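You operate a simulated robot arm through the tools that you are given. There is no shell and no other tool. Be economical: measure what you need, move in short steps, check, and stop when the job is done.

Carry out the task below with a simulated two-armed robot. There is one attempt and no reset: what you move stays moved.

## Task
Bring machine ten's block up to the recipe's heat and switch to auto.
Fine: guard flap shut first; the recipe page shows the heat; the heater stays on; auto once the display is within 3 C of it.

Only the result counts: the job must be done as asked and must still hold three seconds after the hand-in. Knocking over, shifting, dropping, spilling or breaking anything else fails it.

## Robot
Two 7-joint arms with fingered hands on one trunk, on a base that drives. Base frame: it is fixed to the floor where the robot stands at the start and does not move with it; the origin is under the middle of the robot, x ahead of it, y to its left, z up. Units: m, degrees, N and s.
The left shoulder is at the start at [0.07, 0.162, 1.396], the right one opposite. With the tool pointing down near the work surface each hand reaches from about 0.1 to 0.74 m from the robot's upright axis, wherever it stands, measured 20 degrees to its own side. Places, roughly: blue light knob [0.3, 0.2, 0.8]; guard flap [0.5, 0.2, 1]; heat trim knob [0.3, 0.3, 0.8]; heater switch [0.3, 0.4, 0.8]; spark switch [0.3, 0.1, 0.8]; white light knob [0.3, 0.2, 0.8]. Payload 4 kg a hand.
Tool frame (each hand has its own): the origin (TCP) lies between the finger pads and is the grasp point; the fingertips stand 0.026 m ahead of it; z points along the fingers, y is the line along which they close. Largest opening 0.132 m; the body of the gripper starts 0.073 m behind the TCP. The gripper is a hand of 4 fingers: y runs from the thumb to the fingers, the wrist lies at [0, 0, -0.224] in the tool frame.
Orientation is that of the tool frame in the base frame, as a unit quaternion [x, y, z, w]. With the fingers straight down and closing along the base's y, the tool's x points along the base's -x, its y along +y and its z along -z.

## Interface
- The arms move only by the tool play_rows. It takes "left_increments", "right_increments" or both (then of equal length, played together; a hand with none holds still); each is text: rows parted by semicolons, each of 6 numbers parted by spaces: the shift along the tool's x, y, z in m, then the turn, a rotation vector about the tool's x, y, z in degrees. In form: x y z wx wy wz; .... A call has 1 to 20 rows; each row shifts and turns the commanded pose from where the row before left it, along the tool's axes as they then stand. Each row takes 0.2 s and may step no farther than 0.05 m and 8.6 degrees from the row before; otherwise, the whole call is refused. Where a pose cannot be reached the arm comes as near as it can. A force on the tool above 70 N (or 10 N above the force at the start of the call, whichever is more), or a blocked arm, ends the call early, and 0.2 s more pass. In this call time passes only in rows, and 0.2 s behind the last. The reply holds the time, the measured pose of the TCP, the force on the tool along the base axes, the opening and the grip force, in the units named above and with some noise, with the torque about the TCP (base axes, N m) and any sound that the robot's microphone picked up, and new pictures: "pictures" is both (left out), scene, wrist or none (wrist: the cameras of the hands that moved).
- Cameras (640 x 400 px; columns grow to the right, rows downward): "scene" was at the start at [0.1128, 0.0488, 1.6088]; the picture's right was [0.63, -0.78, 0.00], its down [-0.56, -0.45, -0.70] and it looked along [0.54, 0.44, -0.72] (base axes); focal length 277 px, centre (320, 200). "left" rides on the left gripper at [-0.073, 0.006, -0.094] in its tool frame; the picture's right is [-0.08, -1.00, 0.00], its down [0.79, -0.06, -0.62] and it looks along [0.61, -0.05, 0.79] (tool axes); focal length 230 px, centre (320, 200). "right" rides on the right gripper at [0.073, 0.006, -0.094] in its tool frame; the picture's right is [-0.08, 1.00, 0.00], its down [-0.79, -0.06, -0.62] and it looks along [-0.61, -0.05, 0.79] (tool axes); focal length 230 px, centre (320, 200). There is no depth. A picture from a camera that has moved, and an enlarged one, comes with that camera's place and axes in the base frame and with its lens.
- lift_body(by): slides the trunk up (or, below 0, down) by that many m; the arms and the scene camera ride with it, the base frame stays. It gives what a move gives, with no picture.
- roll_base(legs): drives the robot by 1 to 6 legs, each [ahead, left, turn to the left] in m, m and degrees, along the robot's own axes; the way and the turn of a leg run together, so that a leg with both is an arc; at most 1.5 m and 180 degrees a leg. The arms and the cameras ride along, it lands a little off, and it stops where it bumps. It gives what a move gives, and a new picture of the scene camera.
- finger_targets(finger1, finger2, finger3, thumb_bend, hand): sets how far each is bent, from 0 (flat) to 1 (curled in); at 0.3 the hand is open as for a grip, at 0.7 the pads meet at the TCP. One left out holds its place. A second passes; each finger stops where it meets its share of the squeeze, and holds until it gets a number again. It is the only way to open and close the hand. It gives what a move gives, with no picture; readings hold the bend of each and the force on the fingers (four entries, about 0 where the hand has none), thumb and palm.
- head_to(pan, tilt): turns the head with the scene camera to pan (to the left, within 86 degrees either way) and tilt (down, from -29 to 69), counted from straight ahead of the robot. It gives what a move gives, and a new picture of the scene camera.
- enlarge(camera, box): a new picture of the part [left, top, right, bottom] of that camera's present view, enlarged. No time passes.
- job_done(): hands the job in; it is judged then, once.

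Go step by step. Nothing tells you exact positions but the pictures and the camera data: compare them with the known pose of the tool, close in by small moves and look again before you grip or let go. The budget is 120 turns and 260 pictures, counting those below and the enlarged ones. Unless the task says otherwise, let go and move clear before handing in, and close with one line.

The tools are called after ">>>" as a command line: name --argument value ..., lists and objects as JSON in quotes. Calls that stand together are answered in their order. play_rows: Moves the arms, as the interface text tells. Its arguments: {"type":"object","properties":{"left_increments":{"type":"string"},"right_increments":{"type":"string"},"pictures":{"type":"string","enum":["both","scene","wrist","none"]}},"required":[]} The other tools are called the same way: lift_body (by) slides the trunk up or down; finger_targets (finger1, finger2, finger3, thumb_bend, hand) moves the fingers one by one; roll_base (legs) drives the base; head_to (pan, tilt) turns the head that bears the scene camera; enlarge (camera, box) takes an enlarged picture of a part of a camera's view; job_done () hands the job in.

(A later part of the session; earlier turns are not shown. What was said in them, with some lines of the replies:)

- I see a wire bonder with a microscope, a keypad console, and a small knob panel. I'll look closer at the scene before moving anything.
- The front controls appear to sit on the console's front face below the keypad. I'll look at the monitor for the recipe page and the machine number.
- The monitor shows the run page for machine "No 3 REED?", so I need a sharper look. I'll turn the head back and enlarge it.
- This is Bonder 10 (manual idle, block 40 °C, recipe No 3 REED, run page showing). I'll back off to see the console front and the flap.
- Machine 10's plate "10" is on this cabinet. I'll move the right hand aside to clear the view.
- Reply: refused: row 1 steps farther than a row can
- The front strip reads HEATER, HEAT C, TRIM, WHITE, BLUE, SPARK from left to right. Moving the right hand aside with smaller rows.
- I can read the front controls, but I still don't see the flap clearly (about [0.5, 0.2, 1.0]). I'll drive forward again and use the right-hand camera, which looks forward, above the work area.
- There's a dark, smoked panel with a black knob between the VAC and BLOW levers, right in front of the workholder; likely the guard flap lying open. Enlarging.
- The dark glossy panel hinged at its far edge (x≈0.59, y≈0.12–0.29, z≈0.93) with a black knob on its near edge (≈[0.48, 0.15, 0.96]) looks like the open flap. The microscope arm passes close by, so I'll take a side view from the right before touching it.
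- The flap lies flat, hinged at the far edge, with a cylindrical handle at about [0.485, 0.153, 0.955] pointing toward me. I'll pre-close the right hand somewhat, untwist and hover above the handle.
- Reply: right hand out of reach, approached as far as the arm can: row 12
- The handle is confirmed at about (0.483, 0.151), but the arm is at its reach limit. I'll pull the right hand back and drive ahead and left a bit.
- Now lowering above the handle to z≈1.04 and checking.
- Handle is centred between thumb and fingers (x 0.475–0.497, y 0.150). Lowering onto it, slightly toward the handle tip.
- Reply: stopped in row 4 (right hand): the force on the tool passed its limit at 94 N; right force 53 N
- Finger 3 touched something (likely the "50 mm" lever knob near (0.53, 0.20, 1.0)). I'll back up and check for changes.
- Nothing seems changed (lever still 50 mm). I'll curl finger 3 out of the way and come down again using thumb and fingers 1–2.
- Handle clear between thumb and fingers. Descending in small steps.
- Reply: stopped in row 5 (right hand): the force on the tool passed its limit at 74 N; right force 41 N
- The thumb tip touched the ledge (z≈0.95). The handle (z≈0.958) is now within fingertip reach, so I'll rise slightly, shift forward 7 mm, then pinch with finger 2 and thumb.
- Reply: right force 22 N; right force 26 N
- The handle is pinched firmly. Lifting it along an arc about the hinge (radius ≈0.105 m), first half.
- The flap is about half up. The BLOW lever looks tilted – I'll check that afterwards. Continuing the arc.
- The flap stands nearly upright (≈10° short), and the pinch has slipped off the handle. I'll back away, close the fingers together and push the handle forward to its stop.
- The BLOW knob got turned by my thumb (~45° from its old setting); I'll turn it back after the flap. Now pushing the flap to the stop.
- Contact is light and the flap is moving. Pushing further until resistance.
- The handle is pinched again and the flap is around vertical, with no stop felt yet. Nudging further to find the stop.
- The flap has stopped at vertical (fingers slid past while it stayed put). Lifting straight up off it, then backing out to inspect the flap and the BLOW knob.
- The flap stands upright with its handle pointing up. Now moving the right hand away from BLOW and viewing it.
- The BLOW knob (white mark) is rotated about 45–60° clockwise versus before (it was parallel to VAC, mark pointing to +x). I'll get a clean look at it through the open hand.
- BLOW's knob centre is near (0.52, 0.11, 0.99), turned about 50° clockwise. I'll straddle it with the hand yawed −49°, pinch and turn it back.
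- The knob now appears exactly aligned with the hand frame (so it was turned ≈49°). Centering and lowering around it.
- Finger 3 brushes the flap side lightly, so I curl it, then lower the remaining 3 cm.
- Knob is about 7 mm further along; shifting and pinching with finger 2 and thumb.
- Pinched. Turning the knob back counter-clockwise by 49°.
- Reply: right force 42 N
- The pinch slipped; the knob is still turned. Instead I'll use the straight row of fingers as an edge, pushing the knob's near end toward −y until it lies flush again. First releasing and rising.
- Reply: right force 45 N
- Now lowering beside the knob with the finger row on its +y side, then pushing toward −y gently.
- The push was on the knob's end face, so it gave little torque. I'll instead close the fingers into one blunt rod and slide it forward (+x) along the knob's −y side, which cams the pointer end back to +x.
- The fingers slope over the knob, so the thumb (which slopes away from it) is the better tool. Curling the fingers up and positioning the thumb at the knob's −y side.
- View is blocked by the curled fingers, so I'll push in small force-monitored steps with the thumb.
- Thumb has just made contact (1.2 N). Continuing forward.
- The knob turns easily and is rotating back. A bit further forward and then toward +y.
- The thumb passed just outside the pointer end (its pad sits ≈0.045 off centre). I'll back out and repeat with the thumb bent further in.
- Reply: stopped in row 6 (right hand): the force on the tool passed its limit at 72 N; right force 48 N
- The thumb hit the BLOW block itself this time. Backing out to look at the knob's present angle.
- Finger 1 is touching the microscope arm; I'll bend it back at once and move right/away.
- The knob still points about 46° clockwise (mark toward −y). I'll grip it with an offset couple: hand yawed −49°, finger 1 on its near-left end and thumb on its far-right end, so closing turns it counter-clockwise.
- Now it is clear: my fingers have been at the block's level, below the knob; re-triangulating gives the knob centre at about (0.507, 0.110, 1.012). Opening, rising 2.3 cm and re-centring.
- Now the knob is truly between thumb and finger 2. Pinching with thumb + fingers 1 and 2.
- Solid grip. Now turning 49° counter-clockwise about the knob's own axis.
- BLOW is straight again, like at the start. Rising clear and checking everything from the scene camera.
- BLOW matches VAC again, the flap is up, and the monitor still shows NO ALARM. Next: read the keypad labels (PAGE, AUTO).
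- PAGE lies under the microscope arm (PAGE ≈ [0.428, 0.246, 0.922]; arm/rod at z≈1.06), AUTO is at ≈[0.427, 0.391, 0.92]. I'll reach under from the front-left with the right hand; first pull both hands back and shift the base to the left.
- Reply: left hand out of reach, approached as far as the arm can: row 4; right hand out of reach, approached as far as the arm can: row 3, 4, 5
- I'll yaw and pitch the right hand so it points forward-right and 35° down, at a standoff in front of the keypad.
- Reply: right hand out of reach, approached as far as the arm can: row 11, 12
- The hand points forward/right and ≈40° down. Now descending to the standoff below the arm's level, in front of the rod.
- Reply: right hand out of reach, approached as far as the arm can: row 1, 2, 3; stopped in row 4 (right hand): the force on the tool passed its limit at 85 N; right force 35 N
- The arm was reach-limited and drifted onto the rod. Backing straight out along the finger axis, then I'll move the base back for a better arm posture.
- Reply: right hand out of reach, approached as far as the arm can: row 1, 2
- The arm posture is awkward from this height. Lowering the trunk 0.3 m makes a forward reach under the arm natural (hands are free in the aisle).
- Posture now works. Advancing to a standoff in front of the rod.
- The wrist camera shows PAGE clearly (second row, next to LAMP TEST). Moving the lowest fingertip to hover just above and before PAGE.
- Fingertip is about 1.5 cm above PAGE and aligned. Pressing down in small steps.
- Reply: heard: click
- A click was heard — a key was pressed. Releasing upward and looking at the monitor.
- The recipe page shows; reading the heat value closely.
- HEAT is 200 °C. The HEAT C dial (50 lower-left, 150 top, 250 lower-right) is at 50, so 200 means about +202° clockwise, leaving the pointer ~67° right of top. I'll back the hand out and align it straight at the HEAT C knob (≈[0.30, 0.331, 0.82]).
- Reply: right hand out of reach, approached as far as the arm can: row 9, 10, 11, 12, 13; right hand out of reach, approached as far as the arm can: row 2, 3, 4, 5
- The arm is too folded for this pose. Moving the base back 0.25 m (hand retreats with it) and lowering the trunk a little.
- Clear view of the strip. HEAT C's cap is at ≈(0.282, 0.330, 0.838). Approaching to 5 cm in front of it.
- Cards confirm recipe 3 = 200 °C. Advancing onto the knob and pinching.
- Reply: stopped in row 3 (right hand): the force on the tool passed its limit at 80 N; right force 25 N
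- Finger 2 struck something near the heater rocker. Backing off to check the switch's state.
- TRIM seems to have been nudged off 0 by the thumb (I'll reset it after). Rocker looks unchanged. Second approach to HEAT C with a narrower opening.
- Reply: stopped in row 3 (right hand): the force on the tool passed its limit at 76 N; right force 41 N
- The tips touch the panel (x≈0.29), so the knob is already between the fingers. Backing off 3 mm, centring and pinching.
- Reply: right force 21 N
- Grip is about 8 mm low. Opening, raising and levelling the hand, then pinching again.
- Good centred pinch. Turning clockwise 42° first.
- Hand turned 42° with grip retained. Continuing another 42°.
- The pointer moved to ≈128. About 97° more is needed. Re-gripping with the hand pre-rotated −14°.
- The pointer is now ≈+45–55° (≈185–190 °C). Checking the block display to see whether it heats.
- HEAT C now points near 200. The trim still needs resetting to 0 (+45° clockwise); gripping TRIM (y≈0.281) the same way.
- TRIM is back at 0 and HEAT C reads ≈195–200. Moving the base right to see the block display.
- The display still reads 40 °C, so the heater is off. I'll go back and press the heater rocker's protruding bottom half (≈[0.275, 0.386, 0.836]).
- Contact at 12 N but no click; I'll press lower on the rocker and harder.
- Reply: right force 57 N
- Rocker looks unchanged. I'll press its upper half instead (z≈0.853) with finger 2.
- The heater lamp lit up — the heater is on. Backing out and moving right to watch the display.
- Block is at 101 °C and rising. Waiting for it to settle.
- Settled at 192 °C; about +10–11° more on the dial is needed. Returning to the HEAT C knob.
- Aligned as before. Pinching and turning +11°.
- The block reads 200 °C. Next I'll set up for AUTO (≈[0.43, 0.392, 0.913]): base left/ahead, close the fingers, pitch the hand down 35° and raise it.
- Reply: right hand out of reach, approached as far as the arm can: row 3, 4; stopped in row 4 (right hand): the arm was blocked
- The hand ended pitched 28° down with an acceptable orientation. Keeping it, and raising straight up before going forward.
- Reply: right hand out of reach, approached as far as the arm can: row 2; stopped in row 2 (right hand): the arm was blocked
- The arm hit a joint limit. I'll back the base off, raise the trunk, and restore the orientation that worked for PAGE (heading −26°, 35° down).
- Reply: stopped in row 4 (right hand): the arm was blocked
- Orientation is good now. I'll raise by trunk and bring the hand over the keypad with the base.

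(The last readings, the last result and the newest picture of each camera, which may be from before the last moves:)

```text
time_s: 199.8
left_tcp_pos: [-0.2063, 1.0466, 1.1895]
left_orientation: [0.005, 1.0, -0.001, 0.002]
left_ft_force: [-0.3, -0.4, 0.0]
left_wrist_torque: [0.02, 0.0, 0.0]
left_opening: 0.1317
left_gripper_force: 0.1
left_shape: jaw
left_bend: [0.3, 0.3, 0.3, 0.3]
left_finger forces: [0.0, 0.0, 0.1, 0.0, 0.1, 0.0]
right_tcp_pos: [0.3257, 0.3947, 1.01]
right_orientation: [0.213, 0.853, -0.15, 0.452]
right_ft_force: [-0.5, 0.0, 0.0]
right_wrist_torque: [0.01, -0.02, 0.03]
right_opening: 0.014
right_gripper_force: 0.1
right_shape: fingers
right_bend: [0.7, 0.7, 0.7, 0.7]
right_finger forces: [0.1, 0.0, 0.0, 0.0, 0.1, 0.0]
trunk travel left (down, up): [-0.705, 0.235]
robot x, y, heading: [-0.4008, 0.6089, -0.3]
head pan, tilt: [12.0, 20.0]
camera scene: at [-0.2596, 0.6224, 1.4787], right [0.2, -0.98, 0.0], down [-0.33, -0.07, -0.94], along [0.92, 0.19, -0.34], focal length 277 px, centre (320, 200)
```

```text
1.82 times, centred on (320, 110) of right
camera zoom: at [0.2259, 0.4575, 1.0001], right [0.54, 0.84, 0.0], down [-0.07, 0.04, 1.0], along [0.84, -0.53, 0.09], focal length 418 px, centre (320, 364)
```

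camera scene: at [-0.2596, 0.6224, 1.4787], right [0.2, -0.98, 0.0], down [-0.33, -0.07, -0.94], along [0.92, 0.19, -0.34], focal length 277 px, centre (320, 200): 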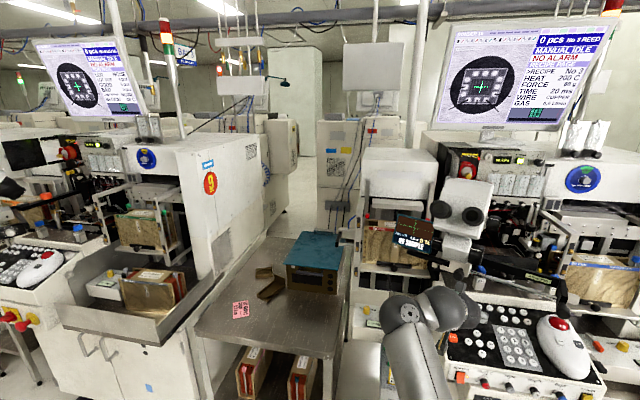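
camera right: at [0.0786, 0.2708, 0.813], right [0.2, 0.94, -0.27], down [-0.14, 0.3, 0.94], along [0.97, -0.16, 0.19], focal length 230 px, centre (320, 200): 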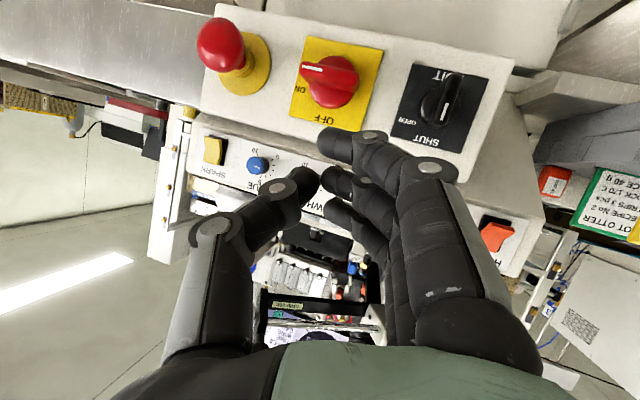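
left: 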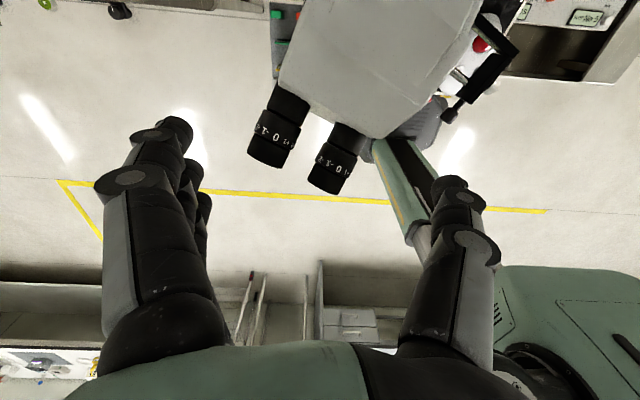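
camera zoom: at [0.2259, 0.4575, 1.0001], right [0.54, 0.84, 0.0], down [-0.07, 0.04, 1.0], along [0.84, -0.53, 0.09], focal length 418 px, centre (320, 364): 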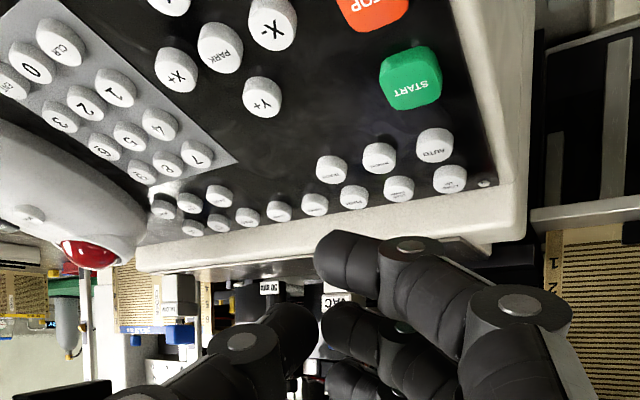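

AUTO is clearly visible and located at (0.431, 0.393, 0.913) as expected. Advancing with base and trunk to hover above it.

>>> roll_base --legs '[[0.085, 0, 0]]'

>>> lift_body --by -0.042

>>> enlarge --camera "right" --box '[220, 0, 460, 200]'

```text
time_s: 200.8
left_tcp_pos: [-0.1222, 1.0436, 1.1907]
left_orientation: [0.006, 1.0, -0.001, 0.002]
left_ft_force: [0.1, -1.0, 0.2]
left_wrist_torque: [-0.01, -0.04, 0.01]
left_opening: 0.1318
left_gripper_force: 0.0
left_shape: jaw
left_bend: [0.3, 0.3, 0.3, 0.3]
left_finger forces: [0.1, 0.0, 0.0, 0.0, 0.0, 0.0]
right_tcp_pos: [0.4093, 0.3935, 1.0112]
right_orientation: [0.214, 0.853, -0.15, 0.451]
right_ft_force: [0.5, -0.3, 0.2]
right_wrist_torque: [0.01, -0.02, -0.03]
right_opening: 0.0142
right_gripper_force: 0.1
right_shape: fingers
right_bend: [0.7, 0.7, 0.7, 0.7]
right_finger forces: [0.0, 0.0, 0.0, 0.0, 0.0, 0.0]
trunk travel left (down, up): [-0.705, 0.235]
robot x, y, heading: [-0.3154, 0.606, -0.7]
head pan, tilt: [12.0, 20.0]
camera scene: at [-0.1761, 0.6212, 1.4787], right [0.2, -0.98, 0.0], down [-0.33, -0.07, -0.94], along [0.92, 0.19, -0.34], focal length 277 px, centre (320, 200)
```

scene: 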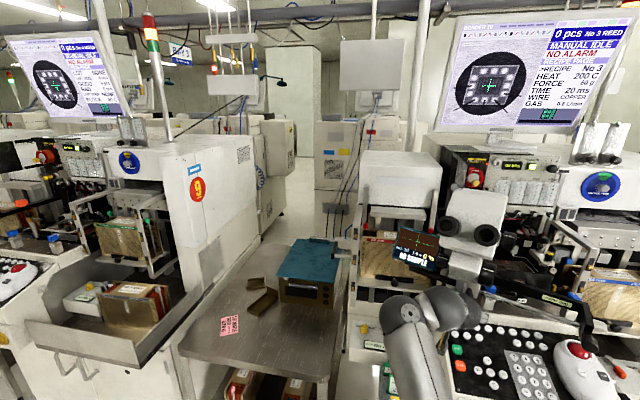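

```text
time_s: 201.7
left_tcp_pos: [-0.1237, 1.0447, 1.1484]
left_orientation: [0.005, 1.0, -0.001, 0.001]
left_ft_force: [-0.2, -0.4, 0.2]
left_wrist_torque: [-0.01, -0.01, -0.01]
left_opening: 0.1319
left_gripper_force: 0.1
left_shape: jaw
left_bend: [0.3, 0.3, 0.3, 0.3]
left_finger forces: [0.0, 0.0, 0.1, 0.0, 0.0, 0.0]
right_tcp_pos: [0.4093, 0.3915, 0.969]
right_orientation: [0.214, 0.853, -0.15, 0.452]
right_ft_force: [-0.6, -0.1, -1.0]
right_wrist_torque: [0.02, -0.01, -0.01]
right_opening: 0.0141
right_gripper_force: 0.1
right_shape: fingers
right_bend: [0.7, 0.7, 0.7, 0.7]
right_finger forces: [0.0, 0.0, 0.0, 0.1, 0.0, 0.1]
trunk travel left (down, up): [-0.663, 0.277]
robot x, y, heading: [-0.3203, 0.604, -0.4]
head pan, tilt: [12.0, 20.0]
```

```text
2.00 times, centred on (340, 100) of right
camera zoom: at [0.3093, 0.4539, 0.9585], right [0.54, 0.84, 0.0], down [-0.07, 0.05, 1.0], along [0.84, -0.54, 0.09], focal length 460 px, centre (280, 400)
```

zoom: 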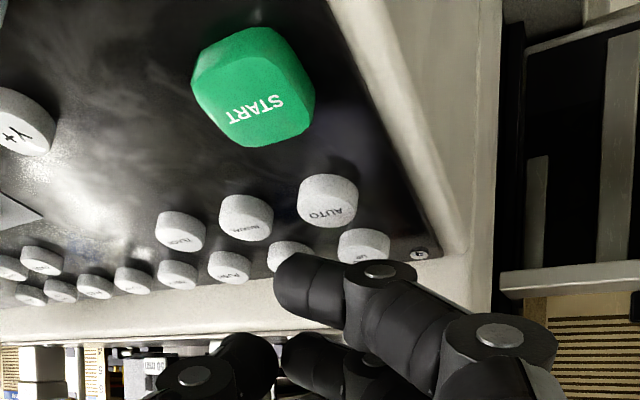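

Geometry matches the PAGE press. Pressing AUTO with small arm steps.

>>> play_rows --right_increments "0.002 0.0028 0.0045 0 0 0;0.003 0.0025 0.0045 0 0 0;0.0034 0.0018 0.0045 0 0 0;0.0034 0.001 0.0045 0 0 0" --pictures "none"

>>> enlarge --camera "right" --box '[220, 0, 460, 200]'

>>> enlarge --camera "scene" --box '[535, 15, 640, 130]'

```text
time_s: 202.7
left_tcp_pos: [-0.1226, 1.0458, 1.149]
left_orientation: [0.005, 1.0, 0.0, 0.002]
left_ft_force: [-1.0, 0.3, -0.3]
left_wrist_torque: [-0.02, -0.03, 0.02]
left_opening: 0.132
left_gripper_force: 0.1
left_shape: jaw
left_bend: [0.3, 0.3, 0.3, 0.3]
left_finger forces: [0.0, 0.0, 0.0, 0.0, 0.1, 0.0]
right_tcp_pos: [0.4223, 0.3867, 0.9506]
right_orientation: [0.217, 0.85, -0.154, 0.455]
right_ft_force: [-1.2, 0.6, 3.4]
right_wrist_torque: [0.03, -0.02, 0.0]
right_opening: 0.0132
right_gripper_force: 1.4
right_shape: fingers
right_bend: [0.71, 0.7, 0.7, 0.7]
right_finger forces: [3.1, 0.0, 0.0, 0.0, 0.0, 0.1]
trunk travel left (down, up): [-0.663, 0.277]
robot x, y, heading: [-0.314, 0.6053, -0.6]
head pan, tilt: [12.0, 20.0]
heard: click
```

```text
2.00 times, centred on (340, 100) of right
camera zoom: at [0.3222, 0.4502, 0.9403], right [0.54, 0.84, 0.0], down [-0.08, 0.05, 1.0], along [0.83, -0.54, 0.1], focal length 460 px, centre (280, 400)
```

zoom: 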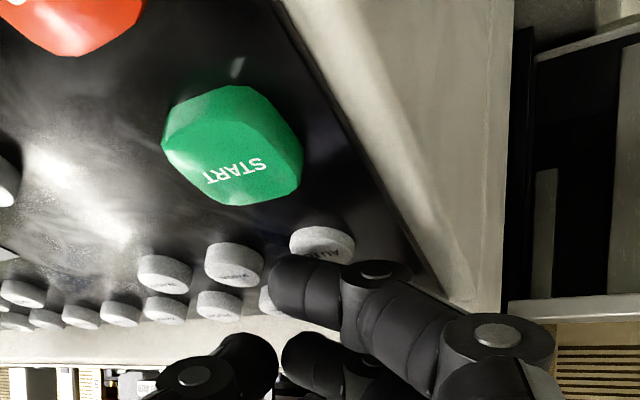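

```text
3.48 times, centred on (588, 72) of scene
camera zoom: at [-0.1761, 0.6213, 1.4368], right [0.2, -0.98, 0.0], down [-0.33, -0.07, -0.94], along [0.92, 0.19, -0.34], focal length 964 px, centre (-610, 644)
```

zoom: 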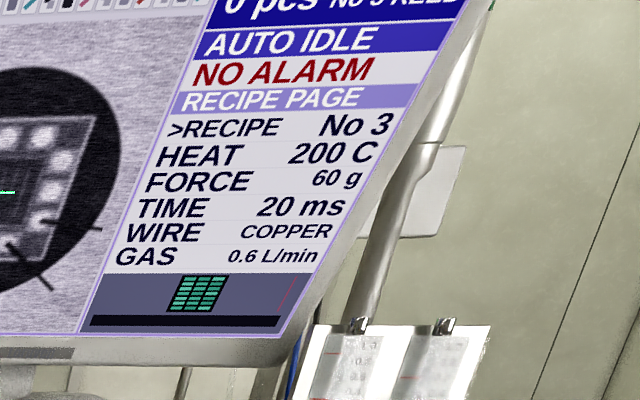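

AUTO IDLE, NO ALARM. Lifting off and driving back clear, then a final check of the display.

>>> lift_body --by 0.045

>>> roll_base --legs '[[-0.3, 0, 0], [0, -0.55, 0]]'

>>> head_to --pan 12 --tilt 25

>>> enlarge --camera "scene" --box '[260, 110, 420, 230]'

```text
time_s: 203.6
left_tcp_pos: [-0.1203, 1.0447, 1.1924]
left_orientation: [0.005, 1.0, -0.001, 0.002]
left_ft_force: [-0.1, -0.1, -0.9]
left_wrist_torque: [-0.05, 0.0, 0.03]
left_opening: 0.1318
left_gripper_force: 0.0
left_shape: jaw
left_bend: [0.3, 0.3, 0.3, 0.3]
left_finger forces: [0.0, 0.0, 0.0, 0.0, 0.0, 0.0]
right_tcp_pos: [0.4218, 0.3874, 0.9944]
right_orientation: [0.215, 0.851, -0.156, 0.454]
right_ft_force: [-0.1, -0.2, -0.3]
right_wrist_torque: [-0.01, 0.0, 0.01]
right_opening: 0.0141
right_gripper_force: 0.1
right_shape: fingers
right_bend: [0.7, 0.7, 0.7, 0.7]
right_finger forces: [0.0, 0.0, 0.1, 0.1, 0.0, 0.0]
trunk travel left (down, up): [-0.708, 0.232]
robot x, y, heading: [-0.3181, 0.6054, -0.6]
head pan, tilt: [12.0, 20.0]
```

```text
time_s: 208.4
left_tcp_pos: [-0.4337, 0.4978, 1.192]
left_orientation: [0.0, 1.0, 0.0, 0.002]
left_ft_force: [0.6, -0.1, -0.6]
left_wrist_torque: [0.0, -0.01, 0.01]
left_opening: 0.1319
left_gripper_force: 0.1
left_shape: jaw
left_bend: [0.3, 0.3, 0.3, 0.3]
left_finger forces: [0.0, 0.1, 0.0, 0.1, 0.0, 0.0]
right_tcp_pos: [0.1152, -0.1547, 0.9921]
right_orientation: [0.21, 0.852, -0.154, 0.454]
right_ft_force: [-1.0, -0.2, 0.8]
right_wrist_torque: [-0.01, -0.03, -0.02]
right_opening: 0.0143
right_gripper_force: 0.1
right_shape: fingers
right_bend: [0.7, 0.7, 0.7, 0.7]
right_finger forces: [0.0, 0.1, 0.1, 0.0, 0.1, 0.1]
trunk travel left (down, up): [-0.708, 0.232]
robot x, y, heading: [-0.6231, 0.0555, 0.3]
head pan, tilt: [12.0, 20.0]
camera scene: at [-0.484, 0.074, 1.4816], right [0.21, -0.98, 0.0], down [-0.33, -0.07, -0.94], along [0.92, 0.2, -0.34], focal length 277 px, centre (320, 200)
```

scene: 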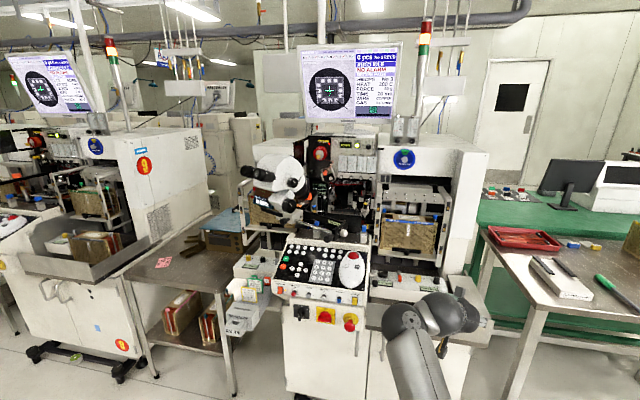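

```text
time_s: 209.1
left_tcp_pos: [-0.4332, 0.4975, 1.1928]
left_orientation: [0.001, 1.0, 0.0, 0.002]
left_ft_force: [0.0, -0.1, -0.2]
left_wrist_torque: [0.0, 0.02, -0.01]
left_opening: 0.1318
left_gripper_force: 0.1
left_shape: jaw
left_bend: [0.3, 0.3, 0.3, 0.3]
left_finger forces: [0.0, 0.0, 0.0, 0.0, 0.0, 0.1]
right_tcp_pos: [0.1143, -0.1557, 0.993]
right_orientation: [0.211, 0.852, -0.155, 0.453]
right_ft_force: [-1.1, -0.5, 0.0]
right_wrist_torque: [0.01, -0.03, -0.01]
right_opening: 0.0142
right_gripper_force: 0.0
right_shape: fingers
right_bend: [0.7, 0.7, 0.7, 0.7]
right_finger forces: [0.1, 0.1, 0.0, 0.0, 0.0, 0.0]
trunk travel left (down, up): [-0.708, 0.232]
robot x, y, heading: [-0.6251, 0.0546, 0.1]
head pan, tilt: [12.0, 25.0]
camera scene: at [-0.4849, 0.073, 1.4736], right [0.21, -0.98, 0.0], down [-0.41, -0.09, -0.91], along [0.89, 0.19, -0.42], focal length 277 px, centre (320, 200)
```

scene: 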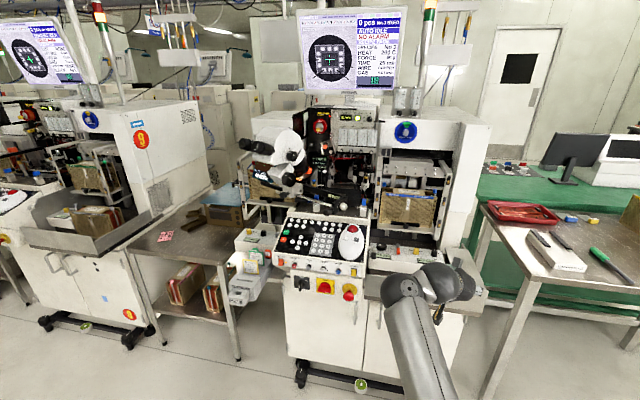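

```text
3.33 times, centred on (340, 170) of scene
camera zoom: at [-0.4849, 0.073, 1.4736], right [0.21, -0.98, 0.0], down [-0.41, -0.09, -0.91], along [0.89, 0.19, -0.42], focal length 924 px, centre (253, 300)
```

zoom: 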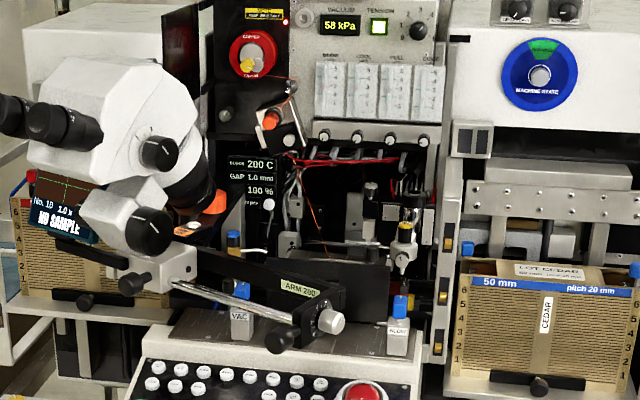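

Display reads 200 C, the flap is up, AUTO is on. One last check of the strip and display.

>>> enlarge --camera "scene" --box '[310, 155, 350, 180]'

>>> enlarge --camera "scene" --box '[270, 245, 370, 300]'

```text
16.00 times, centred on (330, 168) of scene
camera zoom: at [-0.4849, 0.073, 1.4736], right [0.21, -0.98, 0.0], down [-0.41, -0.09, -0.91], along [0.89, 0.19, -0.42], focal length 4435 px, centre (160, 720)
```

zoom: 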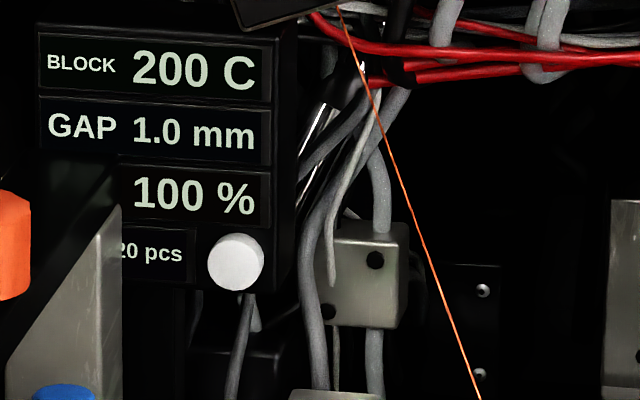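

```text
6.40 times, centred on (320, 272) of scene
camera zoom: at [-0.4849, 0.073, 1.4736], right [0.21, -0.98, 0.0], down [-0.41, -0.09, -0.91], along [0.89, 0.19, -0.42], focal length 1774 px, centre (320, -264)
```

zoom: 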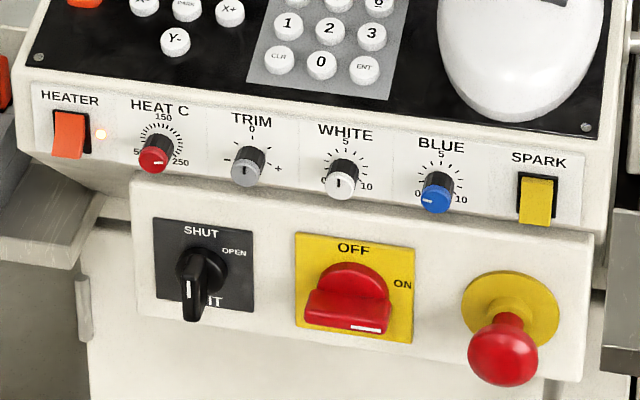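

The block holds at 200 C, the heater lamp is lit, the flap is up, the machine is in AUTO with no alarm, and the hands are clear. Handing in.

>>> job_done

```text
The job is handed in.
```

Machine ten's block is at the recipe's 200 C, with the guard flap shut, the heater on and the machine in AUTO (AUTO IDLE, NO ALARM). On the way I knocked the BLOW knob and the TRIM knob by accident and set both back by eye, and I bumped the microscope arm and its rod, which showed no visible shift.
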